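You operate a simulated robot arm through the tools that you are given. There is no shell and no other tool.

Carry out the task below with a simulated robot arm. There is one attempt and no reset: what you move stays moved.

Task
Clamp the turntable can, put the green plug on its tab, then fit the purple round cap and grey board.

Only the result counts: the job must be done as asked and must still hold three seconds after the hand-in. Knocking over, shifting, dropping, spilling or breaking anything else fails it. A push-on lid holds only when it is set on centred and level and pressed home; a screw cap is set on level and turned clockwise until tight.

Robot
A 7-joint arm with a two-finger parallel gripper, fixed in place. Base frame: the origin is on the floor under the middle of its stand, x ahead of it, y to its left, z up; the work surface is at about z = 786. Readings come in mm, degrees, newtons and seconds.
With the tool pointing down near the work surface it reaches from about 440 to 920 mm from the base axis. Its first joint turns from -143.0 to 143.0 degrees. Payload 3 kg.
Tool frame: the origin (TCP) lies between the finger pads and is the grasp point; the fingertips stand 30 mm ahead of it; z points along the fingers, y is the line along which they close. Largest opening 94 mm; finger width 28, thickness 10; the body of the gripper, 50 by 96 mm, starts 55 mm behind the TCP.
Orientation is told as [roll, pitch, yaw] about the base's x, y, z axes, in that order, counted from this pose: with the fingers straight down and closing along the base's y, the tool's x points along the base's -x, its y along +y and its z along -z.

Tools
- The arm moves only by the tool jog_arm. Its arguments are lists of equal length, an entry for each row: "dp": the shift along the base's x, y, z in mm, a list of three; "rotation": the turn, a rotation vector about the base's x, y, z in degrees, a list of three. In form: {"dp": [[tx, ty, tz], ...], "rotation": [[rx, ry, rz], ...]}. A call has 1 to 20 rows; each row shifts and turns the commanded pose from where the row before left it. "fingers" is the opening, from 0 (shut) to 1 (fully open), set as the call begins (left out, the last holds). A row lasts 0.2 s, in which the tool goes at most 50 mm and 8.6 degrees; a call with a longer step from one row to the next is refused whole, and so is a gripper value outside its range. Where a pose cannot be reached the arm comes as near as it can. A force on the tool above 90 N (or 10 N above the force at the start of the call, whichever is more), or a blocked arm, ends the call early, and 0.2 s more pass. Each finger travels about 72 mm/s and halts on what it meets, pressing with about 25 N; the grip force reading is that of the motor and also rises with nothing between the fingers. The clock runs only during rows and for 0.2 s after the last one: add rows that do not move to give the fingers time. The reply holds the time, the measured pose of the TCP, the force on the tool along the base axes, the opening and the grip force, in the units named above and with some noise, with the torque about the TCP (base axes, N m) and any sound that the robot's microphone picked up.
- Cameras (640 x 400 px; columns grow to the right, rows downward): "scene" is fixed at [50.3, -653, 1534]; the picture's right is [0.87, -0.49, 0.00], its down [-0.20, -0.36, -0.91] and it looks along [0.44, 0.80, -0.41] (base axes); focal length 355 px, centre (320, 200). "wrist" rides on the gripper at [76, 14, -103] in the tool frame; the picture's right is [-0.18, 0.98, 0.00], its down [-0.75, -0.14, -0.64] and it looks along [-0.63, -0.12, 0.77] (tool axes); focal length 243 px, centre (320, 200). There is no depth. A picture from a camera that has moved, and an enlarged one, comes with that camera's place and axes in the base frame and with its lens.
- camera(camera): a new picture of that camera. No time passes.
- enlarge(camera, box): a new picture of the part [left, top, right, bottom] of that camera's present view, enlarged. No time passes.
- close_job(): hands the job in; it is judged then, once.

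Places have to be worked out from the pictures, the camera data and where the tool is seen. Open the gripper and draw the arm clear of the work before you hand the job in, unless the task says otherwise.

The tools are called after "Call:" as a command line: name --argument value ..., lists and objects as JSON in quotes. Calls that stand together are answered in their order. jog_arm: Moves the arm, as the interface text tells. Its arguments: {"type":"object","properties":{"dp":{"type":"array"},"rotation":{"type":"array"},"fingers":{"type":"number"}},"required":["dp","rotation"]} The other tools are called the same way: camera (camera) takes a picture; enlarge (camera, box) takes an enlarged picture of a part of a camera's view; close_job () hands the job in.

At the start:

```text
time_s: 0.0
eef_pos: [549.7, 431.5, 1102.8]
ee_rot: [0.0, -0.1, 0.0]
contact_force: [-0.2, 0.0, 0.8]
wrist_torque: [0.0, -0.01, 0.01]
grip_width: 93.7
grasp_force: 0.1
```

scene: 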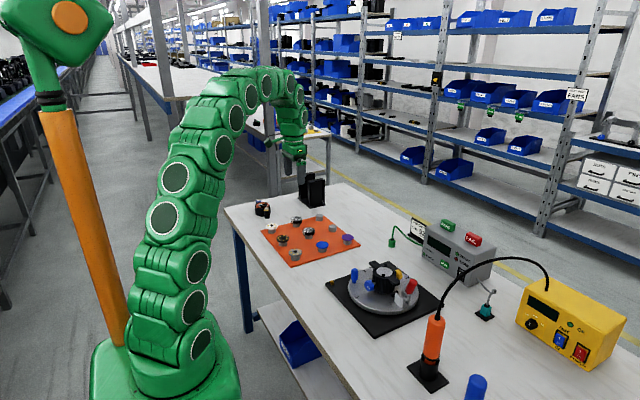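
wrist: 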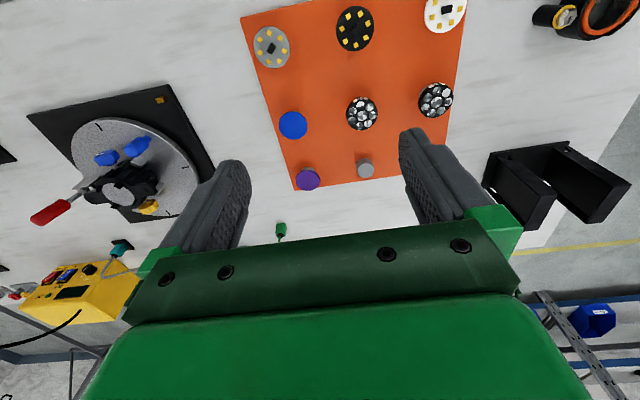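

I start by looking closely at the work area in both cameras before moving anything.

Call:
enlarge --camera "scene" --box '[320, 230, 450, 340]'

Call:
enlarge --camera "scene" --box '[240, 170, 370, 270]'

Call:
enlarge --camera "scene" --box '[380, 210, 640, 390]'

Call:
enlarge --camera "wrist" --box '[20, 70, 240, 230]'

Call:
enlarge --camera "wrist" --box '[230, 0, 490, 200]'

```text
3.64 times, centred on (385, 285) of scene
camera zoom: at [50.3, -653.0, 1534.0], right [0.87, -0.49, 0.0], down [-0.2, -0.36, -0.91], along [0.44, 0.8, -0.41], focal length 1292 px, centre (84, -109)
```

zoom: 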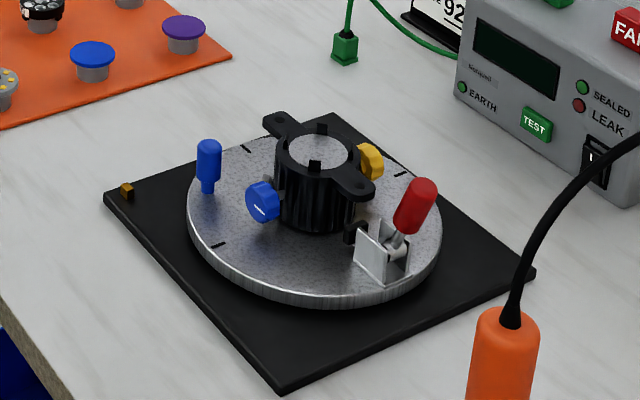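

```text
4.00 times, centred on (305, 220) of scene
camera zoom: at [50.3, -653.0, 1534.0], right [0.87, -0.49, 0.0], down [-0.2, -0.36, -0.91], along [0.44, 0.8, -0.41], focal length 1422 px, centre (380, 120)
```

zoom: 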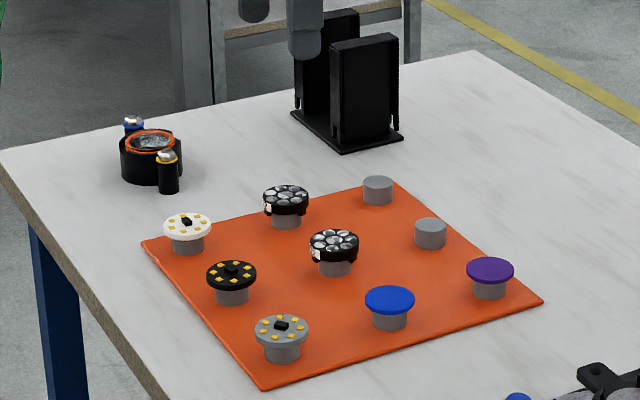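

```text
2.22 times, centred on (510, 300) of scene
camera zoom: at [50.3, -653.0, 1534.0], right [0.87, -0.49, 0.0], down [-0.2, -0.36, -0.91], along [0.44, 0.8, -0.41], focal length 790 px, centre (-102, -22)
```

zoom: 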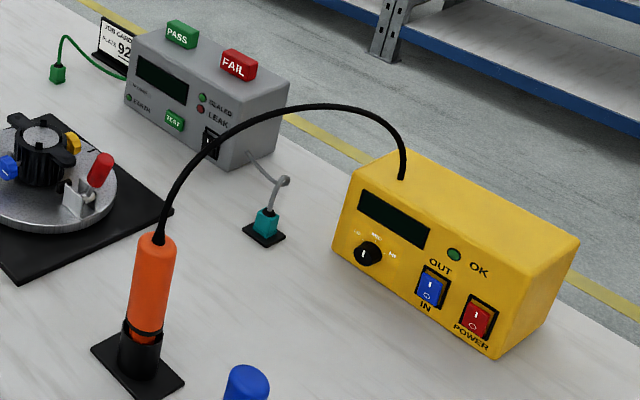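

```text
2.50 times, centred on (130, 150) of wrist
camera zoom: at [472.1, 445.1, 1205.0], right [0.18, 0.98, 0.0], down [0.75, -0.14, 0.64], along [0.63, -0.12, -0.77], focal length 606 px, centre (795, 325)
```

zoom: 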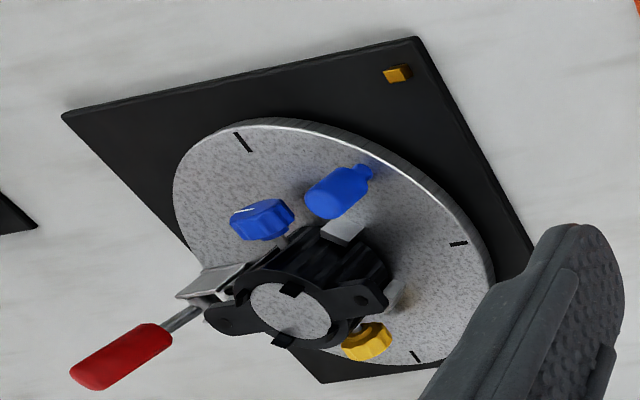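

```text
2.00 times, centred on (360, 100) of wrist
camera zoom: at [472.1, 445.1, 1205.0], right [0.18, 0.98, 0.0], down [0.75, -0.14, 0.64], along [0.63, -0.12, -0.77], focal length 485 px, centre (240, 400)
```

zoom: 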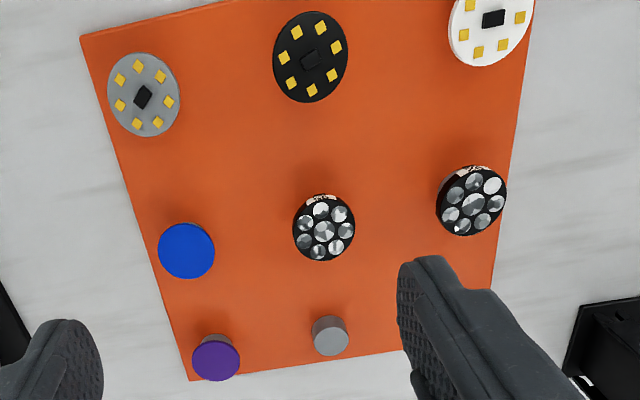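

The scene shows the turntable with a black can (two ears, blue/yellow knobs), a toggle clamp with a red handle, the green plug lying near the tester, and caps and boards on pedestals on the orange mat. I read the job card and move the wrist camera over the turntable for a closer look.

Call:
enlarge --camera "scene" --box '[380, 210, 440, 260]'

Call:
jog_arm --dp '[[-2.7, -35.3, -8.7], [-2.7, -35.3, -8.7], [-2.7, -35.3, -8.7], [-2.7, -35.3, -8.7], [-2.7, -35.3, -8.7], [-2.7, -35.3, -8.7], [-2.7, -35.3, -8.7], [-2.7, -35.3, -8.7], [-2.7, -35.3, -8.7], [-2.7, -35.3, -8.7], [0, 0, 0], [0, 0, 0]]' --rotation '[[0, 0, 0], [0, 0, 0], [0, 0, 0], [0, 0, 0], [0, 0, 0], [0, 0, 0], [0, 0, 0], [0, 0, 0], [0, 0, 0], [0, 0, 0], [0, 0, 0], [0, 0, 0]]' --fingers 1

Call:
camera --camera "wrist"

```text
8.00 times, centred on (410, 235) of scene
camera zoom: at [50.3, -653.0, 1534.0], right [0.87, -0.49, 0.0], down [-0.2, -0.36, -0.91], along [0.44, 0.8, -0.41], focal length 2844 px, centre (-400, -80)
```

zoom: 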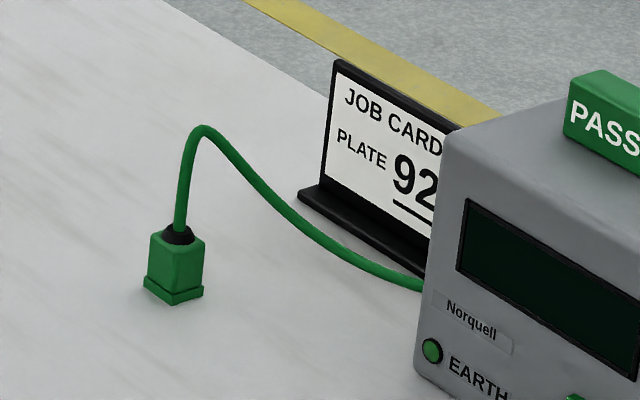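

```text
time_s: 2.6
eef_pos: [522.9, 79.0, 1015.5]
ee_rot: [-0.1, 0.0, -0.1]
contact_force: [0.1, -0.1, 0.2]
wrist_torque: [0.01, -0.01, -0.02]
grip_width: 93.9
grasp_force: 0.1
```

```text
taken
camera wrist: at [444.5, 92.6, 1117.1], right [0.18, 0.98, 0.0], down [0.75, -0.14, 0.64], along [0.63, -0.12, -0.77], focal length 243 px, centre (320, 200)
```

wrist: 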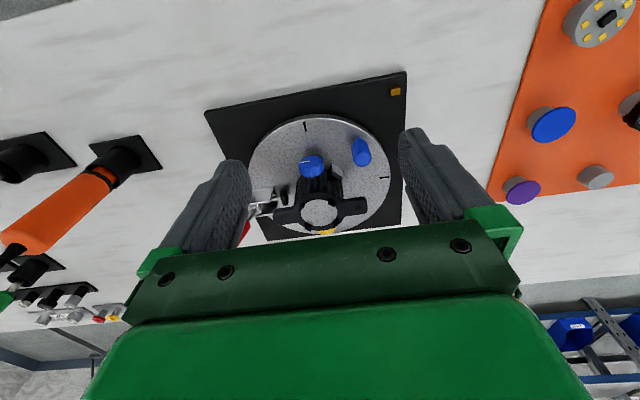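

The can is in view between the fingers; I zoom in on it.

Call:
enlarge --camera "wrist" --box '[230, 90, 420, 245]'

Call:
enlarge --camera "wrist" --box '[260, 140, 380, 240]'

Call:
enlarge --camera "scene" --box '[360, 250, 430, 310]'

```text
2.58 times, centred on (325, 168) of wrist
camera zoom: at [444.5, 92.6, 1117.1], right [0.18, 0.98, 0.0], down [0.75, -0.14, 0.64], along [0.63, -0.12, -0.77], focal length 626 px, centre (307, 284)
```

zoom: 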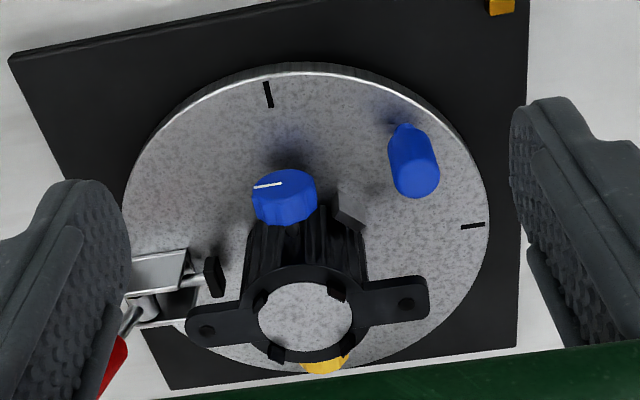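

```text
4.00 times, centred on (320, 190) of wrist
camera zoom: at [444.5, 92.6, 1117.1], right [0.18, 0.98, 0.0], down [0.75, -0.14, 0.64], along [0.63, -0.12, -0.77], focal length 970 px, centre (320, 240)
```

zoom: 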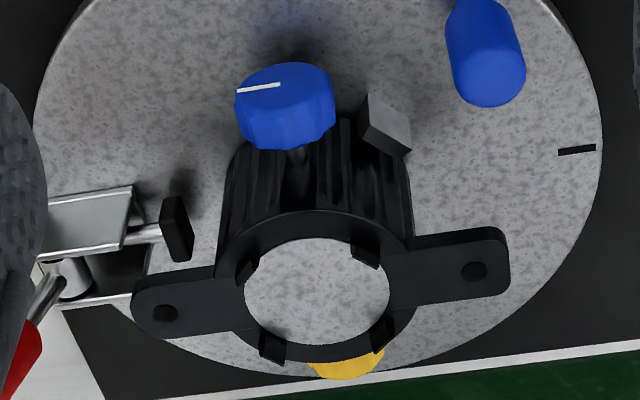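

```text
6.67 times, centred on (395, 280) of scene
camera zoom: at [50.3, -653.0, 1534.0], right [0.87, -0.49, 0.0], down [-0.2, -0.36, -0.91], along [0.44, 0.8, -0.41], focal length 2370 px, centre (-180, -333)
```

zoom: 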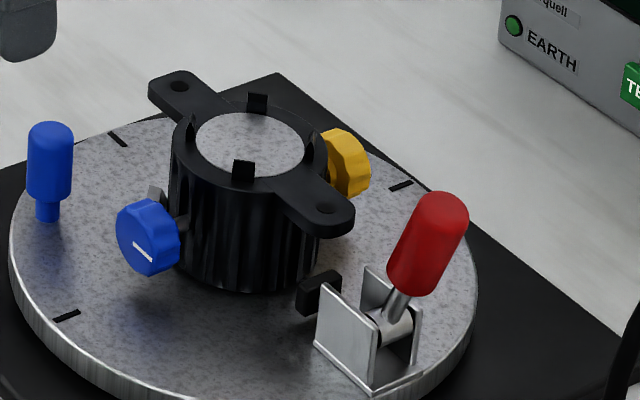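

The can has a recessed round seat on top with four clips, two ears, knobs on its sides, and a grey metal tab on its side facing away from the clamp. I inspect the remaining objects for context.

Call:
enlarge --camera "scene" --box '[245, 190, 305, 240]'

Call:
enlarge --camera "scene" --box '[395, 300, 515, 400]'

Call:
enlarge --camera "scene" --box '[290, 210, 370, 275]'

Call:
enlarge --camera "scene" --box '[415, 215, 515, 325]'

Call:
enlarge --camera "wrist" --box '[0, 90, 180, 240]'

Call:
enlarge --camera "wrist" --box '[0, 220, 160, 340]'

```text
8.00 times, centred on (275, 215) of scene
camera zoom: at [50.3, -653.0, 1534.0], right [0.87, -0.49, 0.0], down [-0.2, -0.36, -0.91], along [0.44, 0.8, -0.41], focal length 2844 px, centre (680, 80)
```

zoom: 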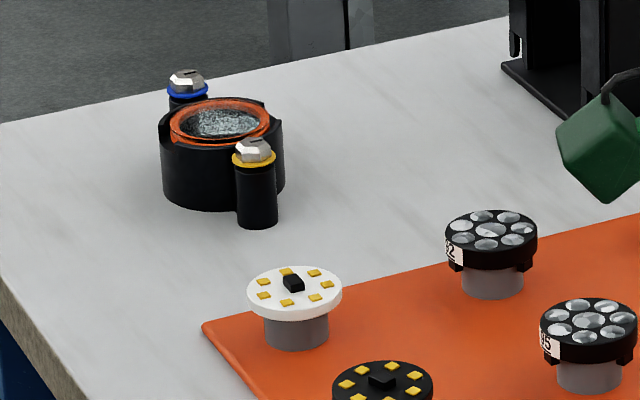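

```text
4.00 times, centred on (455, 350) of scene
camera zoom: at [50.3, -653.0, 1534.0], right [0.87, -0.49, 0.0], down [-0.2, -0.36, -0.91], along [0.44, 0.8, -0.41], focal length 1422 px, centre (-220, -400)
```

zoom: 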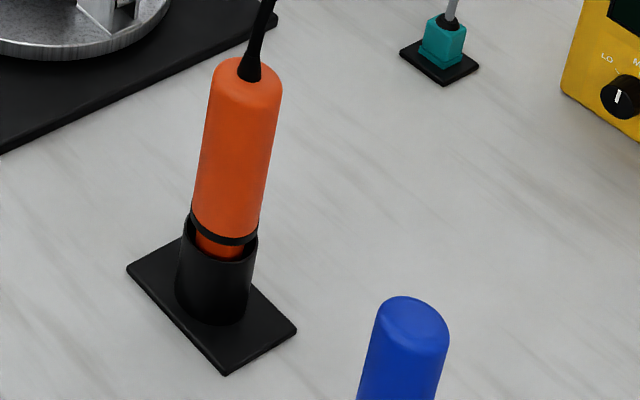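

```text
6.15 times, centred on (330, 242) of scene
camera zoom: at [50.3, -653.0, 1534.0], right [0.87, -0.49, 0.0], down [-0.2, -0.36, -0.91], along [0.44, 0.8, -0.41], focal length 2187 px, centre (258, -62)
```

zoom: 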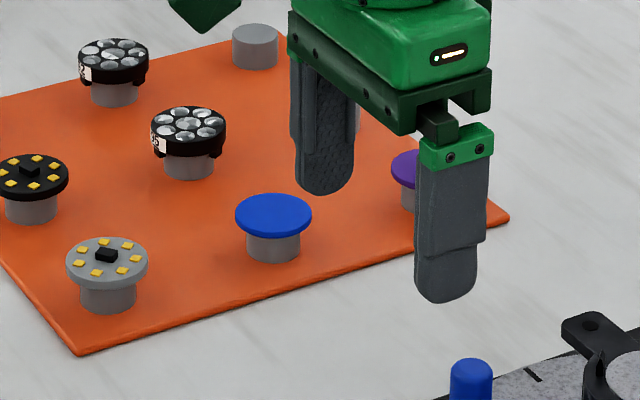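

```text
3.64 times, centred on (465, 270) of scene
camera zoom: at [50.3, -653.0, 1534.0], right [0.87, -0.49, 0.0], down [-0.2, -0.36, -0.91], along [0.44, 0.8, -0.41], focal length 1292 px, centre (-207, -54)
```

zoom: 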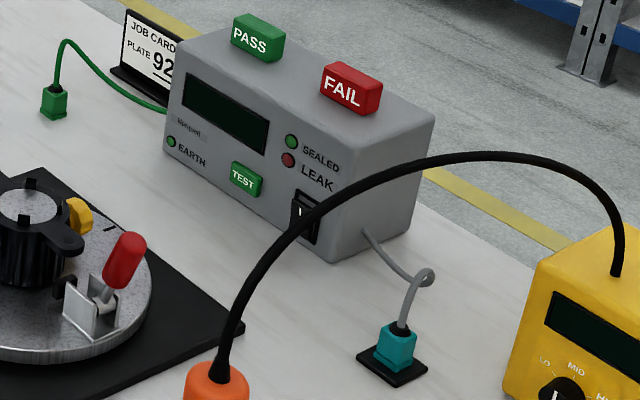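

```text
2.67 times, centred on (90, 165) of wrist
camera zoom: at [444.5, 92.6, 1117.1], right [0.18, 0.98, 0.0], down [0.75, -0.14, 0.64], along [0.63, -0.12, -0.77], focal length 647 px, centre (933, 293)
```

zoom: 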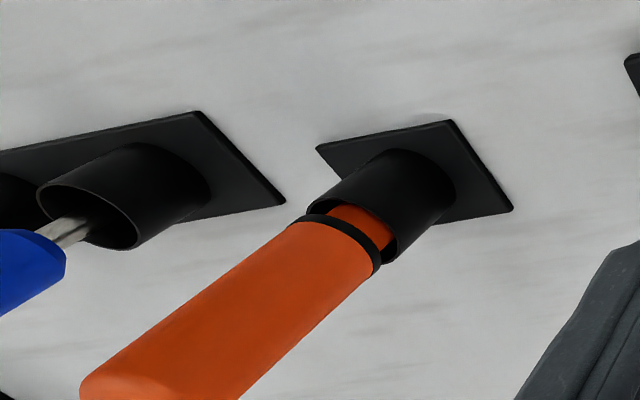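

```text
3.33 times, centred on (80, 280) of wrist
camera zoom: at [444.5, 92.6, 1117.1], right [0.18, 0.98, 0.0], down [0.75, -0.14, 0.64], along [0.63, -0.12, -0.77], focal length 809 px, centre (1120, -67)
```

zoom: 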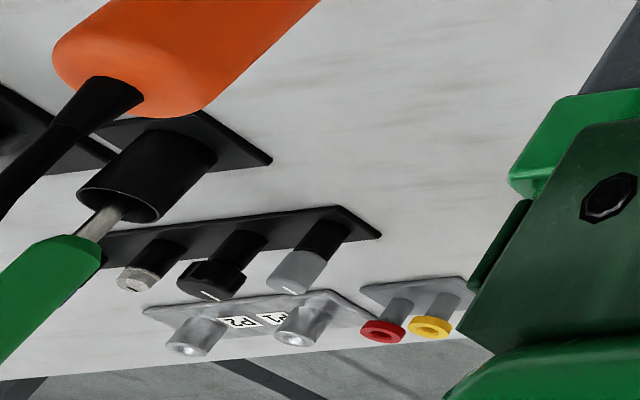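

I'll swing the wrist camera round to look at the can from its +y side, to see the tab and anything hidden on that face.

Call:
jog_arm --dp '[[14.9, 5.4, -5.0], [14.9, 5.4, -5.0], [14.9, 5.4, -5.0], [14.9, 5.4, -5.0], [14.9, 5.4, -5.0], [14.9, 5.4, -5.0], [14.9, 5.4, -5.0], [14.9, 5.4, -5.0], [14.9, 5.4, -5.0], [14.9, 5.4, -5.0], [14.9, 5.4, -5.0], [0, 0, 0], [0, 0, 0]]' --rotation '[[0, 0, -8.2], [0, 0, -8.2], [0, 0, -8.2], [0, 0, -8.2], [0, 0, -8.2], [0, 0, -8.2], [0, 0, -8.2], [0, 0, -8.2], [0, 0, -8.2], [0, 0, -8.2], [0, 0, -8.0], [0, 0, 0], [0, 0, 0]]' --fingers 1

Call:
camera --camera "wrist"

Call:
enlarge --camera "wrist" --box '[240, 80, 400, 230]'

Call:
camera --camera "scene"

```text
time_s: 5.4
eef_pos: [686.7, 136.3, 961.4]
ee_rot: [0.0, 0.0, -90.0]
contact_force: [-0.8, 0.0, 0.2]
wrist_torque: [-0.02, -0.01, -0.01]
grip_width: 94.0
grasp_force: 0.0
```

```text
taken
camera wrist: at [699.9, 212.7, 1063.7], right [0.98, -0.18, 0.0], down [-0.14, -0.75, 0.64], along [-0.12, -0.63, -0.77], focal length 243 px, centre (320, 200)
```

wrist: 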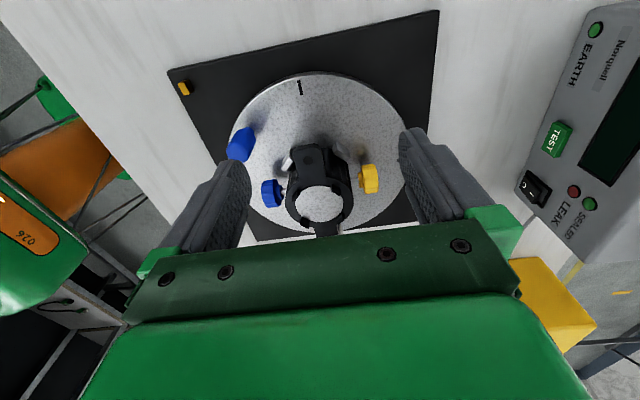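

```text
2.67 times, centred on (320, 155) of wrist
camera zoom: at [699.9, 212.7, 1063.7], right [0.98, -0.18, 0.0], down [-0.14, -0.75, 0.64], along [-0.12, -0.63, -0.77], focal length 647 px, centre (320, 320)
```

zoom: 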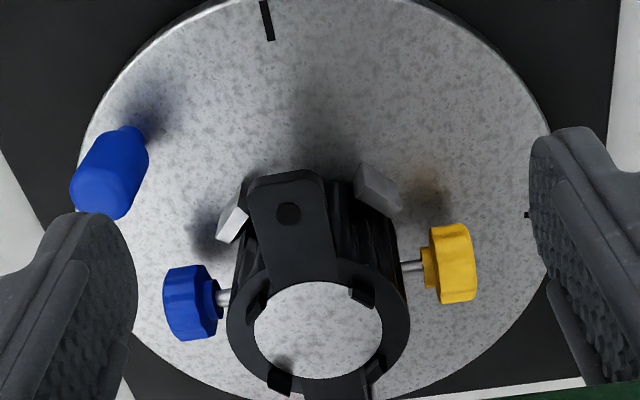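

```text
taken
```

scene: 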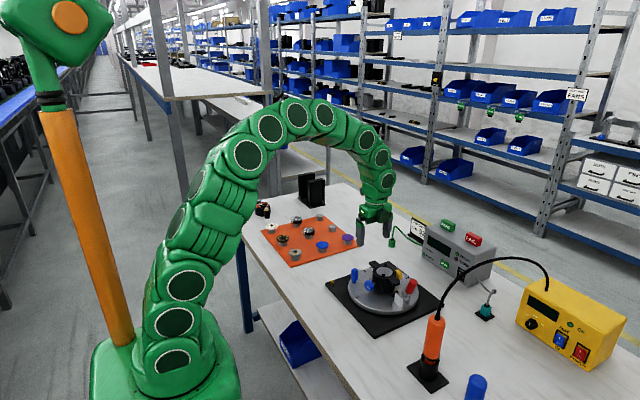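

Two metal tabs show on the +y side (one light at -x, one grey at +x). I tilt for a lower-angle view to tell them apart.

Call:
jog_arm --dp '[[0.4, 9.6, -13.4], [0.4, 9.6, -13.4], [0.4, 9.6, -13.4], [0.4, 9.6, -13.4], [0.4, 9.6, -13.4], [0, 0, 0], [0, 0, 0]]' --rotation '[[-6, 0, 0], [-6, 0, 0], [-6, 0, 0], [-6, 0, 0], [-6, 0, 0], [0, 0, 0], [0, 0, 0]]' --fingers 1

Call:
camera --camera "wrist"

Call:
enlarge --camera "wrist" --box '[240, 120, 400, 230]'

```text
time_s: 7.0
eef_pos: [687.2, 185.2, 894.6]
ee_rot: [-0.1, -30.0, -90.1]
contact_force: [0.2, 0.1, -0.3]
wrist_torque: [-0.01, 0.0, -0.02]
grip_width: 93.8
grasp_force: 0.1
```

```text
taken
camera wrist: at [700.6, 303.0, 943.8], right [0.98, -0.16, 0.09], down [-0.14, -0.33, 0.93], along [-0.12, -0.93, -0.35], focal length 243 px, centre (320, 200)
```

wrist: 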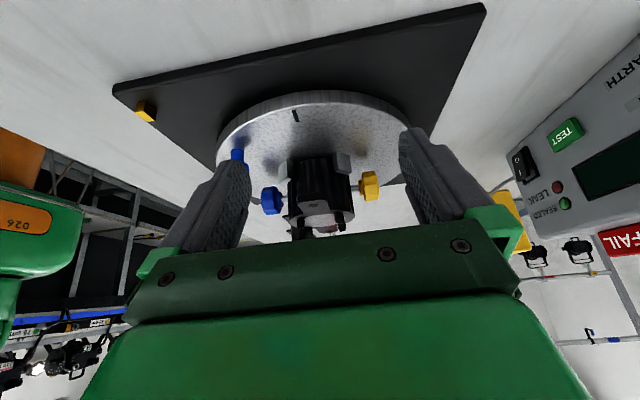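

```text
3.64 times, centred on (320, 175) of wrist
camera zoom: at [700.6, 303.0, 943.8], right [0.98, -0.16, 0.09], down [-0.14, -0.33, 0.93], along [-0.12, -0.93, -0.35], focal length 882 px, centre (320, 291)
```

zoom: 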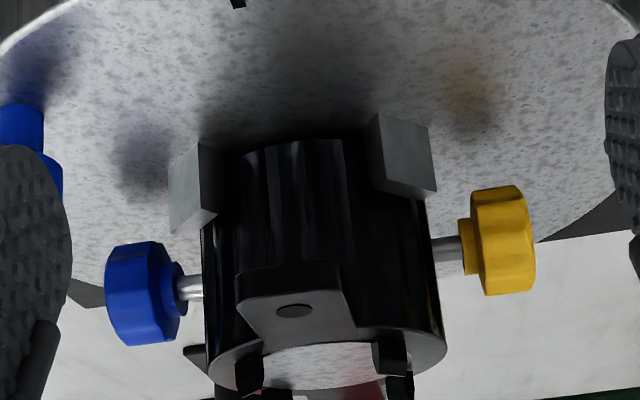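

The picture is upside-down from this side: the two grey blocks are locating stops at the can's foot (the clamp pushes the can against them). I zoom the scene camera strongly to look for the earth tab and see the green plug.

Call:
enlarge --camera "scene" --box '[366, 256, 414, 298]'

Call:
enlarge --camera "scene" --box '[380, 215, 404, 250]'

Call:
enlarge --camera "scene" --box '[390, 270, 425, 305]'

Call:
enlarge --camera "wrist" --box '[280, 145, 370, 240]'

```text
9.52 times, centred on (390, 277) of scene
camera zoom: at [50.3, -653.0, 1534.0], right [0.87, -0.49, 0.0], down [-0.2, -0.36, -0.91], along [0.44, 0.8, -0.41], focal length 3385 px, centre (-347, -533)
```

zoom: 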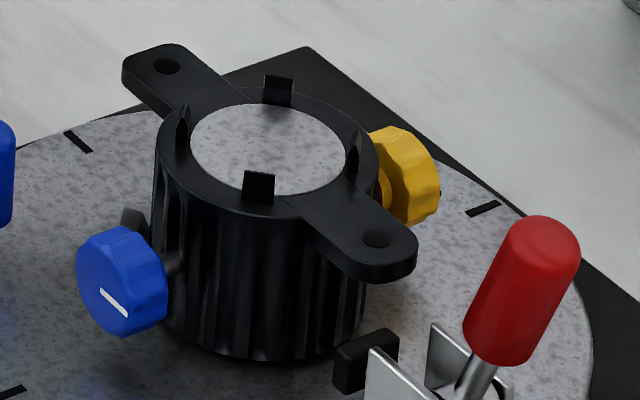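

```text
11.43 times, centred on (392, 232) of scene
camera zoom: at [50.3, -653.0, 1534.0], right [0.87, -0.49, 0.0], down [-0.2, -0.36, -0.91], along [0.44, 0.8, -0.41], focal length 4062 px, centre (-503, -171)
```

zoom: 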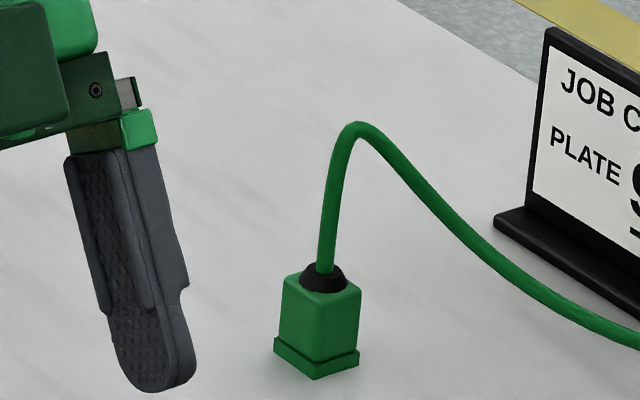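

```text
11.43 times, centred on (408, 288) of scene
camera zoom: at [50.3, -653.0, 1534.0], right [0.87, -0.49, 0.0], down [-0.2, -0.36, -0.91], along [0.44, 0.8, -0.41], focal length 4062 px, centre (-680, -800)
```

zoom: 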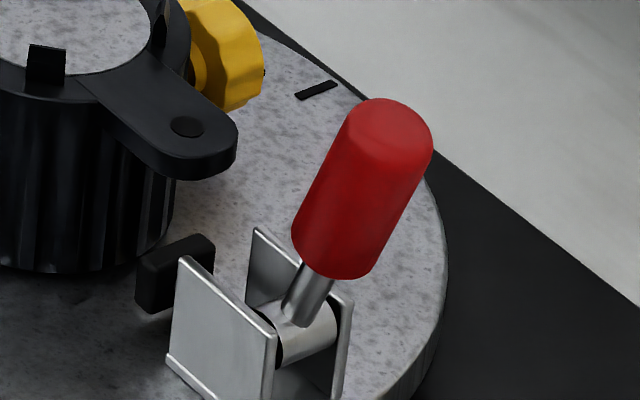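

```text
4.21 times, centred on (325, 192) of wrist
camera zoom: at [700.6, 303.0, 943.8], right [0.98, -0.16, 0.09], down [-0.14, -0.33, 0.93], along [-0.12, -0.93, -0.35], focal length 1022 px, centre (299, 232)
```

zoom: 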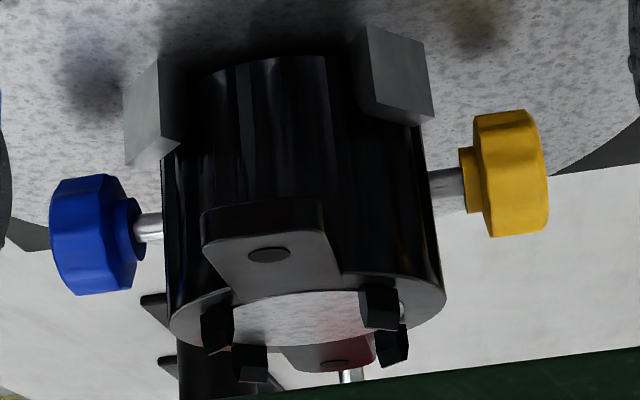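

No spade is visible on these sides, so I swing round to look at the can from its +x side too.

Call:
jog_arm --dp '[[17.5, -3.2, 2], [17.0, -5.5, 2], [16.1, -7.7, 2], [14.9, -9.7, 2], [13.5, -11.6, 2], [11.9, -13.3, 2], [10.1, -14.7, 2], [8.1, -15.9, 2], [5.9, -16.7, 2], [3.7, -17.5, 2], [1.4, -17.7, 0], [-1.0, -17.8, 0], [0, 0, 0], [0, 0, 0]]' --rotation '[[0, 0, -7.5], [0, 0, -7.5], [0, 0, -7.5], [0, 0, -7.5], [0, 0, -7.5], [0, 0, -7.5], [0, 0, -7.5], [0, 0, -7.5], [0, 0, -7.5], [0, 0, -7.5], [0, 0, -7.5], [0, 0, -7.5], [0, 0, 0], [0, 0, 0]]' --fingers 1

Call:
camera --camera "wrist"

Call:
enlarge --camera "wrist" --box '[240, 110, 400, 240]'

Call:
camera --camera "scene"

```text
time_s: 10.0
eef_pos: [733.6, -6.5, 889.1]
ee_rot: [-0.1, -29.4, -179.5]
contact_force: [16.2, -3.0, 30.4]
wrist_torque: [1.53, -0.41, -0.86]
grip_width: 92.3
grasp_force: 0.1
out of reach, approached as far as the arm can: row 6, 7, 10, 11, 12
```

```text
taken
camera wrist: at [849.5, -20.5, 940.3], right [-0.16, -0.98, 0.09], down [-0.34, 0.14, 0.93], along [-0.93, 0.11, -0.36], focal length 243 px, centre (320, 200)
```

wrist: 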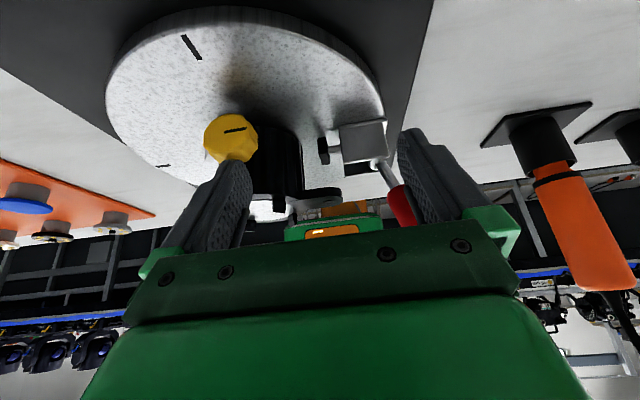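

```text
3.08 times, centred on (320, 175) of wrist
camera zoom: at [849.5, -20.5, 940.3], right [-0.16, -0.98, 0.09], down [-0.34, 0.14, 0.93], along [-0.93, 0.11, -0.36], focal length 746 px, centre (320, 277)
```

zoom: 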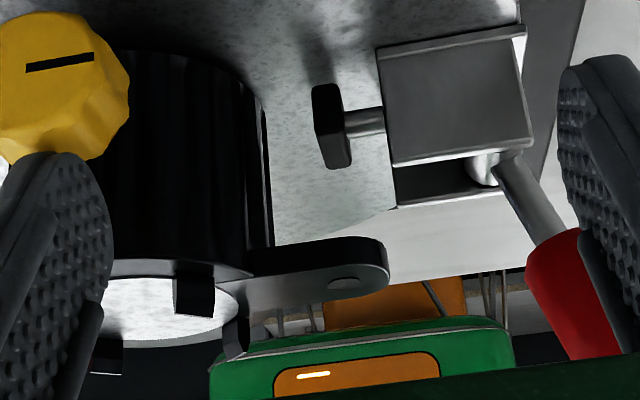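

```text
taken
```

scene: 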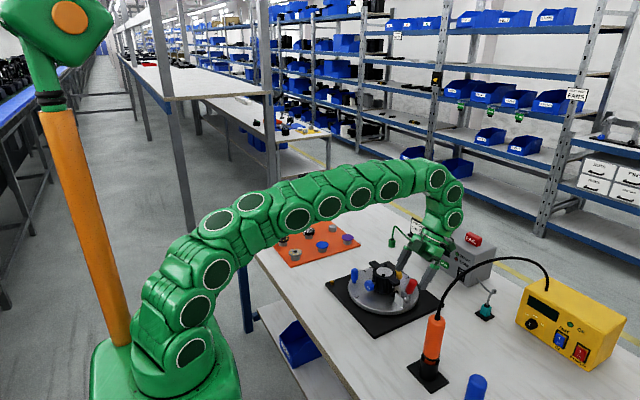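

The arm could not reach that pose and there is contact (about 30 N). I check what is touching before retreating.

Call:
enlarge --camera "scene" --box '[350, 210, 500, 330]'

Call:
enlarge --camera "wrist" --box '[160, 90, 300, 250]'

Call:
enlarge --camera "wrist" --box '[330, 90, 500, 250]'

```text
3.33 times, centred on (425, 270) of scene
camera zoom: at [50.3, -653.0, 1534.0], right [0.87, -0.49, 0.0], down [-0.2, -0.36, -0.91], along [0.44, 0.8, -0.41], focal length 1185 px, centre (-30, -33)
```

zoom: 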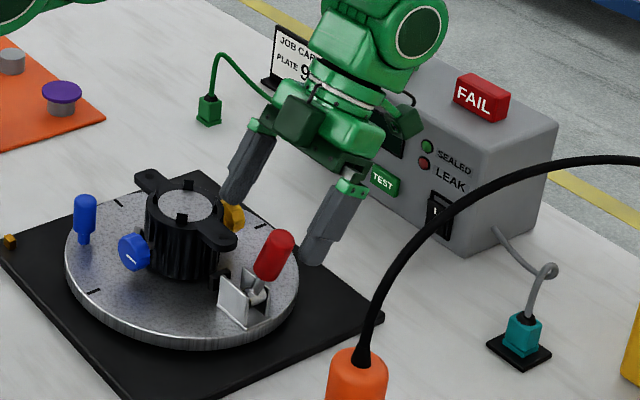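

```text
2.50 times, centred on (230, 170) of wrist
camera zoom: at [849.5, -20.5, 940.3], right [-0.16, -0.98, 0.09], down [-0.34, 0.14, 0.93], along [-0.93, 0.11, -0.36], focal length 606 px, centre (545, 275)
```

zoom: 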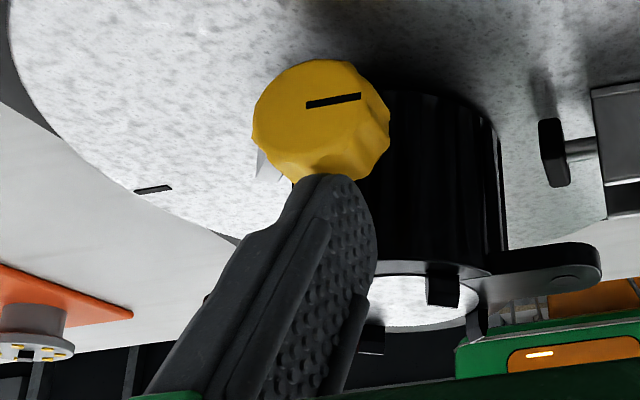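

```text
2.50 times, centred on (415, 170) of wrist
camera zoom: at [849.5, -20.5, 940.3], right [-0.16, -0.98, 0.09], down [-0.34, 0.14, 0.93], along [-0.93, 0.11, -0.36], focal length 606 px, centre (82, 275)
```

zoom: 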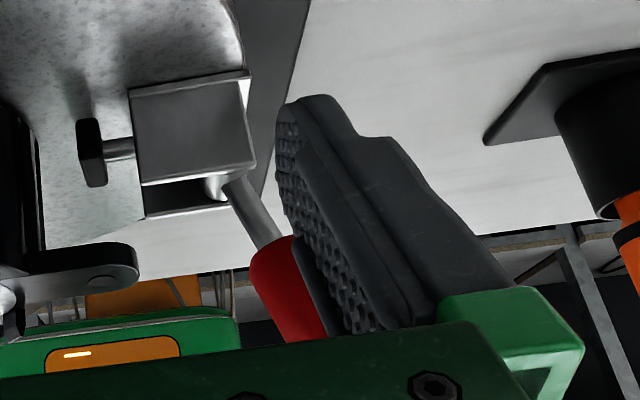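

The left fingertip is resting on top of the yellow knob. I lift and untilt in small steps to back away, checking the readings.

Call:
jog_arm --dp '[[0, 0, 15], [0, 0, 15]]' --rotation '[[0, -4, 0], [0, -4, 0]]' --fingers 1

Call:
enlarge --camera "scene" --box '[350, 210, 500, 330]'

```text
time_s: 10.6
eef_pos: [734.5, -6.8, 917.2]
ee_rot: [0.1, -22.2, 180.0]
contact_force: [1.0, 0.1, -0.4]
wrist_torque: [0.03, 0.04, 0.0]
grip_width: 94.2
grasp_force: 0.1
```

```text
3.33 times, centred on (425, 270) of scene
camera zoom: at [50.3, -653.0, 1534.0], right [0.87, -0.49, 0.0], down [-0.2, -0.36, -0.91], along [0.44, 0.8, -0.41], focal length 1185 px, centre (-30, -33)
```

zoom: 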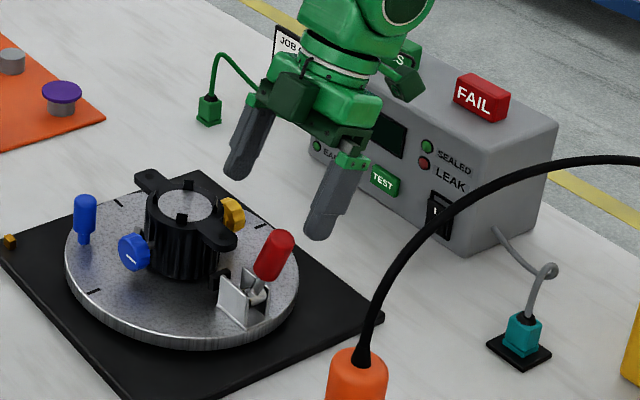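

Contact is gone and the knob looks undisturbed. I take another look at the can from this side and from the scene camera to check nothing shifted.

Call:
camera --camera "wrist"

Call:
enlarge --camera "wrist" --box '[180, 120, 420, 240]'

Call:
enlarge --camera "scene" --box '[366, 256, 414, 298]'

```text
taken
camera wrist: at [841.9, -21.0, 982.4], right [-0.17, -0.98, 0.07], down [-0.46, 0.14, 0.88], along [-0.87, 0.12, -0.47], focal length 243 px, centre (320, 200)
```

wrist: 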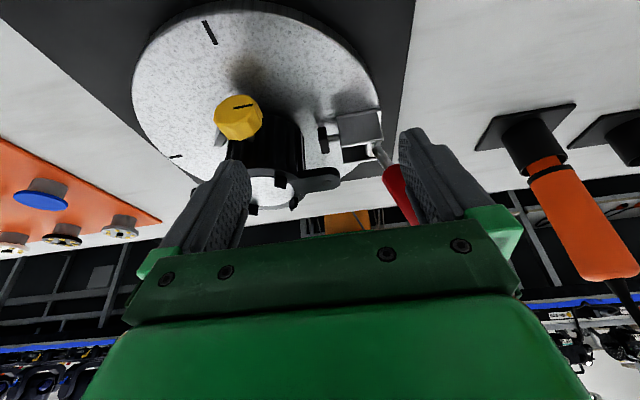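

```text
2.67 times, centred on (300, 180) of wrist
camera zoom: at [841.9, -21.0, 982.4], right [-0.17, -0.98, 0.07], down [-0.46, 0.14, 0.88], along [-0.87, 0.12, -0.47], focal length 647 px, centre (373, 253)
```

zoom: 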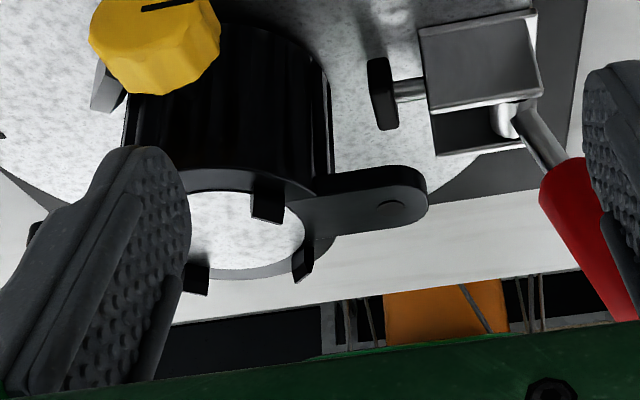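

```text
9.52 times, centred on (390, 277) of scene
camera zoom: at [50.3, -653.0, 1534.0], right [0.87, -0.49, 0.0], down [-0.2, -0.36, -0.91], along [0.44, 0.8, -0.41], focal length 3385 px, centre (-347, -533)
```

zoom: 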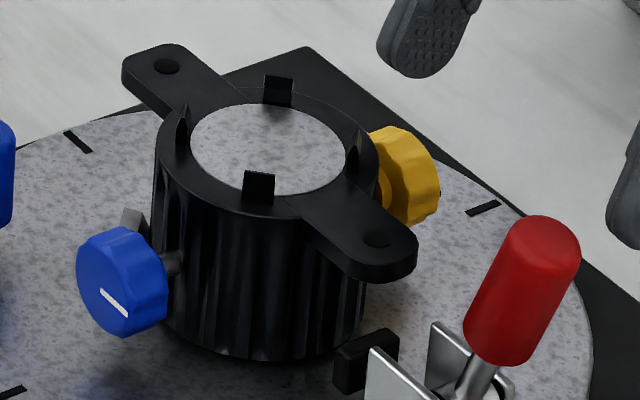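

The can has not moved. No separate spade shows on its sides, so I go back over with the camera to look at the green plug itself closely, untilting first.

Call:
jog_arm --dp '[[-10, 0, 25], [-10, 0, 25], [-10, 0, 25], [-6, 12, 2], [-6, 12, 2], [-6, 12, 2], [-6, 12, 2], [-6, 12, 2], [-6, 12, 2], [-6, 12, 2], [-6, 12, 2], [-6, 12, 0], [-6, 12, 0], [0, 15, 0], [5, 20, 0], [5, 20, 0], [5, 20, 0], [5, 20, 0], [5, 20, 0], [5, 20, 0]]' --rotation '[[0, -7.4, 0], [0, -7.4, 0], [0, -7.4, 0], [0, 0, 8.2], [0, 0, 8.2], [0, 0, 8.2], [0, 0, 8.2], [0, 0, 8.2], [0, 0, 8.2], [0, 0, 8.2], [0, 0, 8.2], [0, 0, 8.2], [0, 0, 8.2], [0, 0, 8.2], [0, 0, 8.2], [0, 0, 8.2], [0, 0, 8.2], [0, 0, 8.2], [0, 0, 8.2], [0, 0, 8.2]]' --fingers 1

```text
time_s: 14.8
eef_pos: [709.2, 242.2, 1016.5]
ee_rot: [0.0, 0.2, -40.5]
contact_force: [0.6, -0.1, 0.2]
wrist_torque: [-0.01, 0.01, -0.01]
grip_width: 93.8
grasp_force: 0.1
out of reach, approached as far as the arm can: row 3
```

Now I finish turning to yaw 0 and move toward the green plug for a close view.

Call:
jog_arm --dp '[[12, 8, -14], [12, 8, -14], [12, 8, -14], [12, 8, -14], [12, 8, -14], [12, 4, -14], [12, 0, -14], [6, 0, -12], [0, 0, 0], [0, 0, 0]]' --rotation '[[0, 0, 8.1], [0, 0, 8.1], [0, 0, 8.1], [0, 0, 8.1], [0, 0, 8.1], [0, 0, 0], [0, 0, 0], [0, 0, 0], [0, 0, 0], [0, 0, 0]]' --fingers 1

Call:
camera --camera "wrist"

Call:
enlarge --camera "wrist" --box '[270, 130, 380, 230]'

```text
time_s: 17.0
eef_pos: [799.6, 286.7, 908.1]
ee_rot: [-0.1, 0.2, -0.1]
contact_force: [-0.1, 0.1, 0.0]
wrist_torque: [0.0, 0.02, 0.01]
grip_width: 94.0
grasp_force: 0.1
```

```text
taken
camera wrist: at [722.0, 300.8, 1009.9], right [0.19, 0.98, 0.0], down [0.76, -0.14, 0.64], along [0.63, -0.12, -0.77], focal length 243 px, centre (320, 200)
```

wrist: 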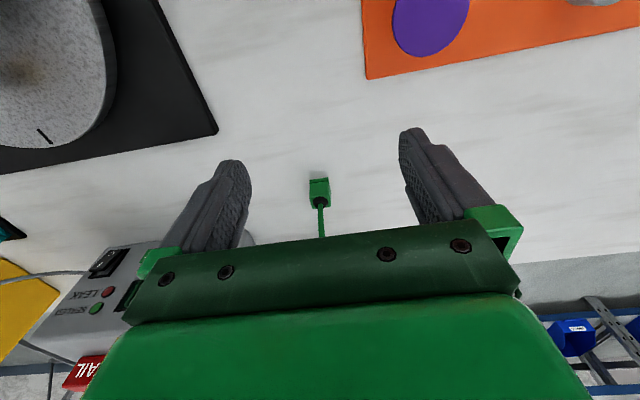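

```text
4.00 times, centred on (325, 180) of wrist
camera zoom: at [722.0, 300.8, 1009.9], right [0.19, 0.98, 0.0], down [0.76, -0.14, 0.64], along [0.63, -0.12, -0.77], focal length 970 px, centre (300, 280)
```

zoom: 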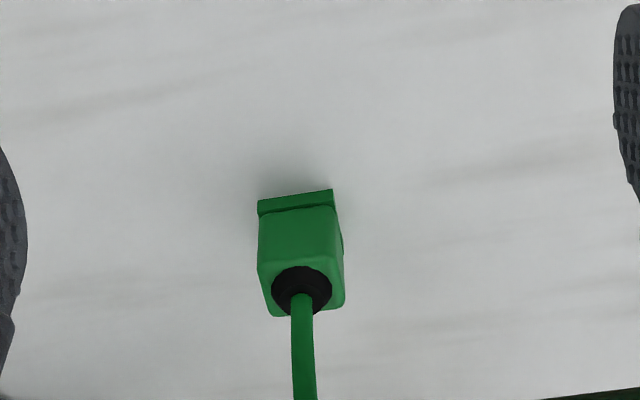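

The green plug is a ~21 mm box standing at about (886, 271), cable out of the top. I look at the purple cap in this view and then move in on it and the boards.

Call:
enlarge --camera "wrist" --box '[370, 0, 500, 80]'

Call:
jog_arm --dp '[[-22, 12, 2], [-22, 12, 2], [-22, 12, 2], [-22, 12, 2], [-22, 12, 2], [-22, 12, 2], [0, 0, 0], [0, 0, 0]]' --rotation '[[0, 0, 0], [0, 0, 0], [0, 0, 0], [0, 0, 0], [0, 0, 0], [0, 0, 0], [0, 0, 0], [0, 0, 0]]' --fingers 1

Call:
camera --camera "wrist"

Call:
enlarge --camera "wrist" --box '[250, 80, 410, 220]'

```text
4.92 times, centred on (435, 40) of wrist
camera zoom: at [722.0, 300.8, 1009.9], right [0.19, 0.98, 0.0], down [0.76, -0.14, 0.64], along [0.63, -0.12, -0.77], focal length 1194 px, centre (-246, 988)
```

zoom: 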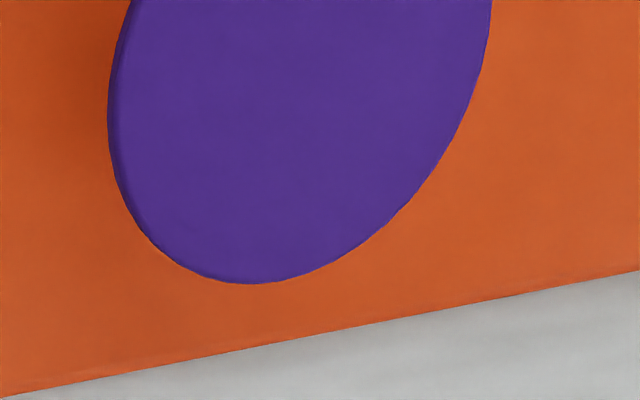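

```text
time_s: 18.8
eef_pos: [668.1, 358.1, 919.3]
ee_rot: [-0.1, 0.2, -0.1]
contact_force: [1.7, -0.4, -0.1]
wrist_torque: [-0.04, 0.02, 0.03]
grip_width: 94.0
grasp_force: 0.0
```

```text
taken
camera wrist: at [590.7, 371.8, 1021.6], right [0.19, 0.98, 0.0], down [0.76, -0.14, 0.64], along [0.63, -0.12, -0.77], focal length 243 px, centre (320, 200)
```

wrist: 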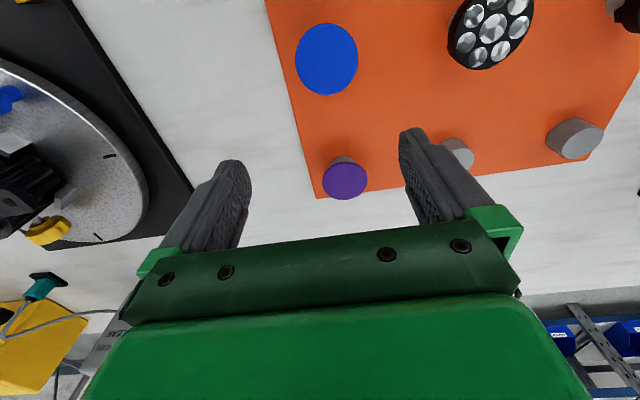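

```text
2.86 times, centred on (330, 150) of wrist
camera zoom: at [590.7, 371.8, 1021.6], right [0.19, 0.98, 0.0], down [0.76, -0.14, 0.64], along [0.63, -0.12, -0.77], focal length 693 px, centre (291, 343)
```

zoom: 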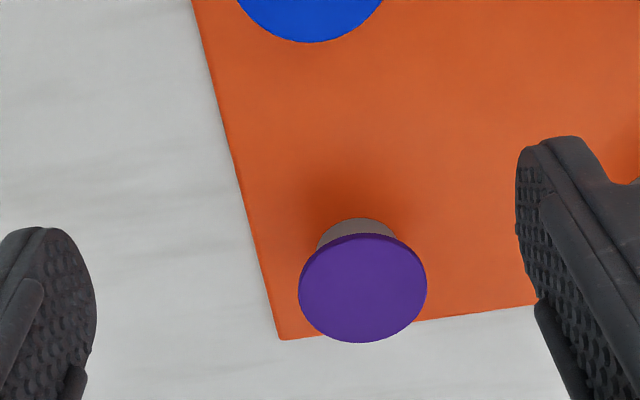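

The purple cap is a thin ~48 mm disc on a pedestal near (745, 370). The can is partly visible at the left here; I zoom on it and look at the boards too.

Call:
enlarge --camera "wrist" --box '[0, 130, 90, 250]'

Call:
enlarge --camera "scene" --box '[370, 258, 400, 282]'

Call:
enlarge --camera "scene" --box '[284, 244, 308, 264]'

Call:
enlarge --camera "scene" --box '[336, 230, 360, 250]'

```text
3.33 times, centred on (45, 190) of wrist
camera zoom: at [590.7, 371.8, 1021.6], right [0.19, 0.98, 0.0], down [0.76, -0.14, 0.64], along [0.63, -0.12, -0.77], focal length 809 px, centre (1237, 233)
```

zoom: 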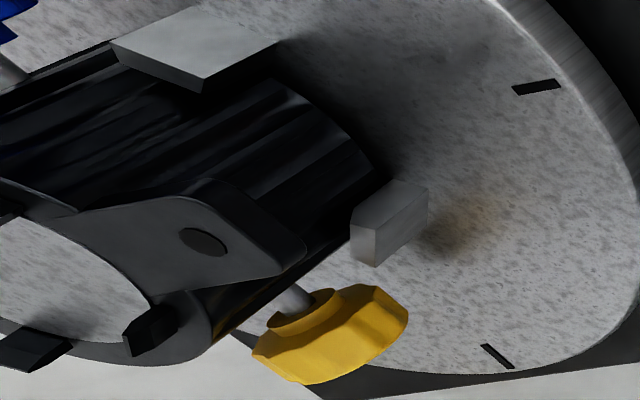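

```text
16.00 times, centred on (385, 270) of scene
camera zoom: at [50.3, -653.0, 1534.0], right [0.87, -0.49, 0.0], down [-0.2, -0.36, -0.91], along [0.44, 0.8, -0.41], focal length 5687 px, centre (-720, -920)
```

zoom: 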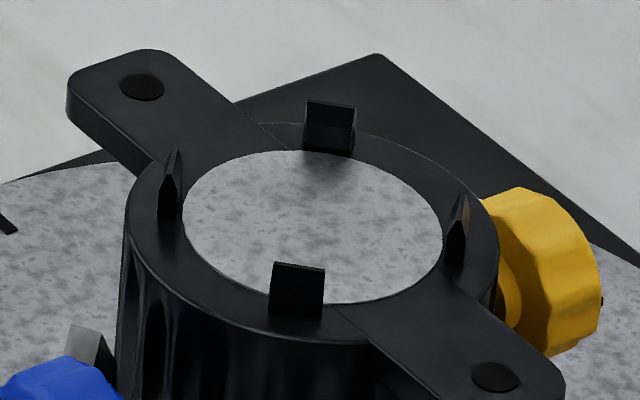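

```text
16.00 times, centred on (296, 254) of scene
camera zoom: at [50.3, -653.0, 1534.0], right [0.87, -0.49, 0.0], down [-0.2, -0.36, -0.91], along [0.44, 0.8, -0.41], focal length 5687 px, centre (704, -664)
```

zoom: 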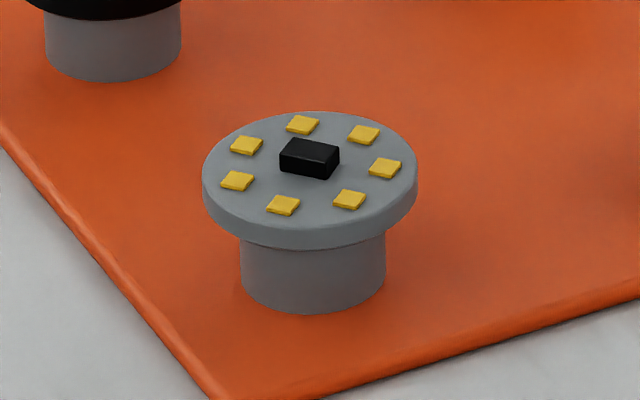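

```text
16.00 times, centred on (348, 240) of scene
camera zoom: at [50.3, -653.0, 1534.0], right [0.87, -0.49, 0.0], down [-0.2, -0.36, -0.91], along [0.44, 0.8, -0.41], focal length 5687 px, centre (-128, -440)
```

zoom: 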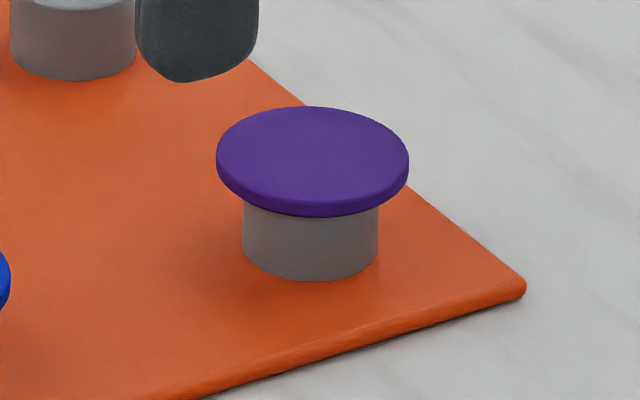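

Geometry is clearer: the cap is a flat ~48 mm disc and the grey board ~50 mm with a connector on its top face, so the cap must lie under the board between the can's four clips. I now look at the can and clamp from the -y side.

Call:
jog_arm --dp '[[-1.5, -30, 12], [-1.5, -38, 12], [-1.5, -39.5, 10], [-1.5, -39.5, 8], [-1.5, -39.5, 8], [-1.5, -39.5, 8], [-1.5, -39.5, 8], [-1.5, -39.5, 8], [-1.5, -39.5, 8], [-1.5, -39.5, 4], [-1.5, -39.5, 4], [0, 0, 0], [0, 0, 0]]' --rotation '[[0, 0, 8.2], [0, 0, 8.2], [0, 0, 8.2], [0, 0, 8.2], [0, 0, 8.2], [0, 0, 8.2], [0, 0, 8.2], [0, 0, 8.2], [0, 0, 8.2], [0, 0, 8.2], [0, 0, 8.0], [0, 0, 0], [0, 0, 0]]' --fingers 1

Call:
camera --camera "wrist"

Call:
enlarge --camera "wrist" --box '[250, 80, 410, 240]'

```text
time_s: 21.6
eef_pos: [653.2, -65.1, 1008.5]
ee_rot: [0.0, 0.2, 90.0]
contact_force: [0.2, 0.8, 0.2]
wrist_torque: [0.01, 0.03, -0.02]
grip_width: 94.2
grasp_force: 0.1
```

```text
taken
camera wrist: at [636.9, -140.9, 1110.9], right [-0.98, 0.18, 0.0], down [0.14, 0.76, 0.64], along [0.12, 0.63, -0.77], focal length 243 px, centre (320, 200)
```

wrist: 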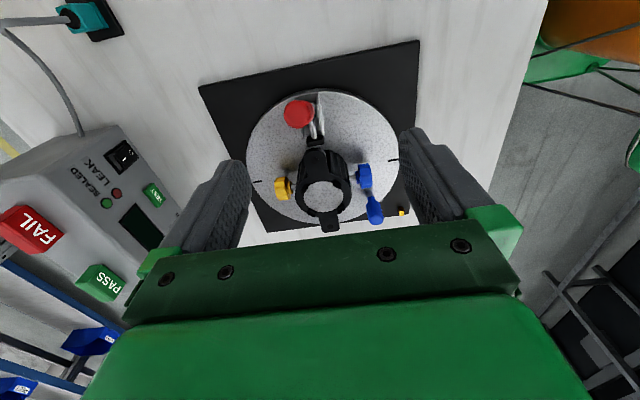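

```text
2.50 times, centred on (330, 160) of wrist
camera zoom: at [636.9, -140.9, 1110.9], right [-0.98, 0.18, 0.0], down [0.14, 0.76, 0.64], along [0.12, 0.63, -0.77], focal length 606 px, centre (295, 300)
```

zoom: 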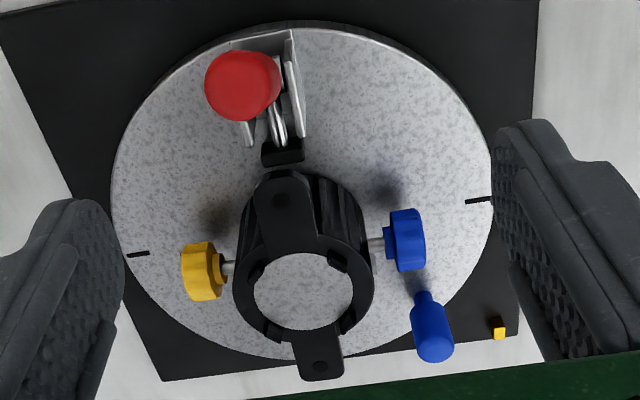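

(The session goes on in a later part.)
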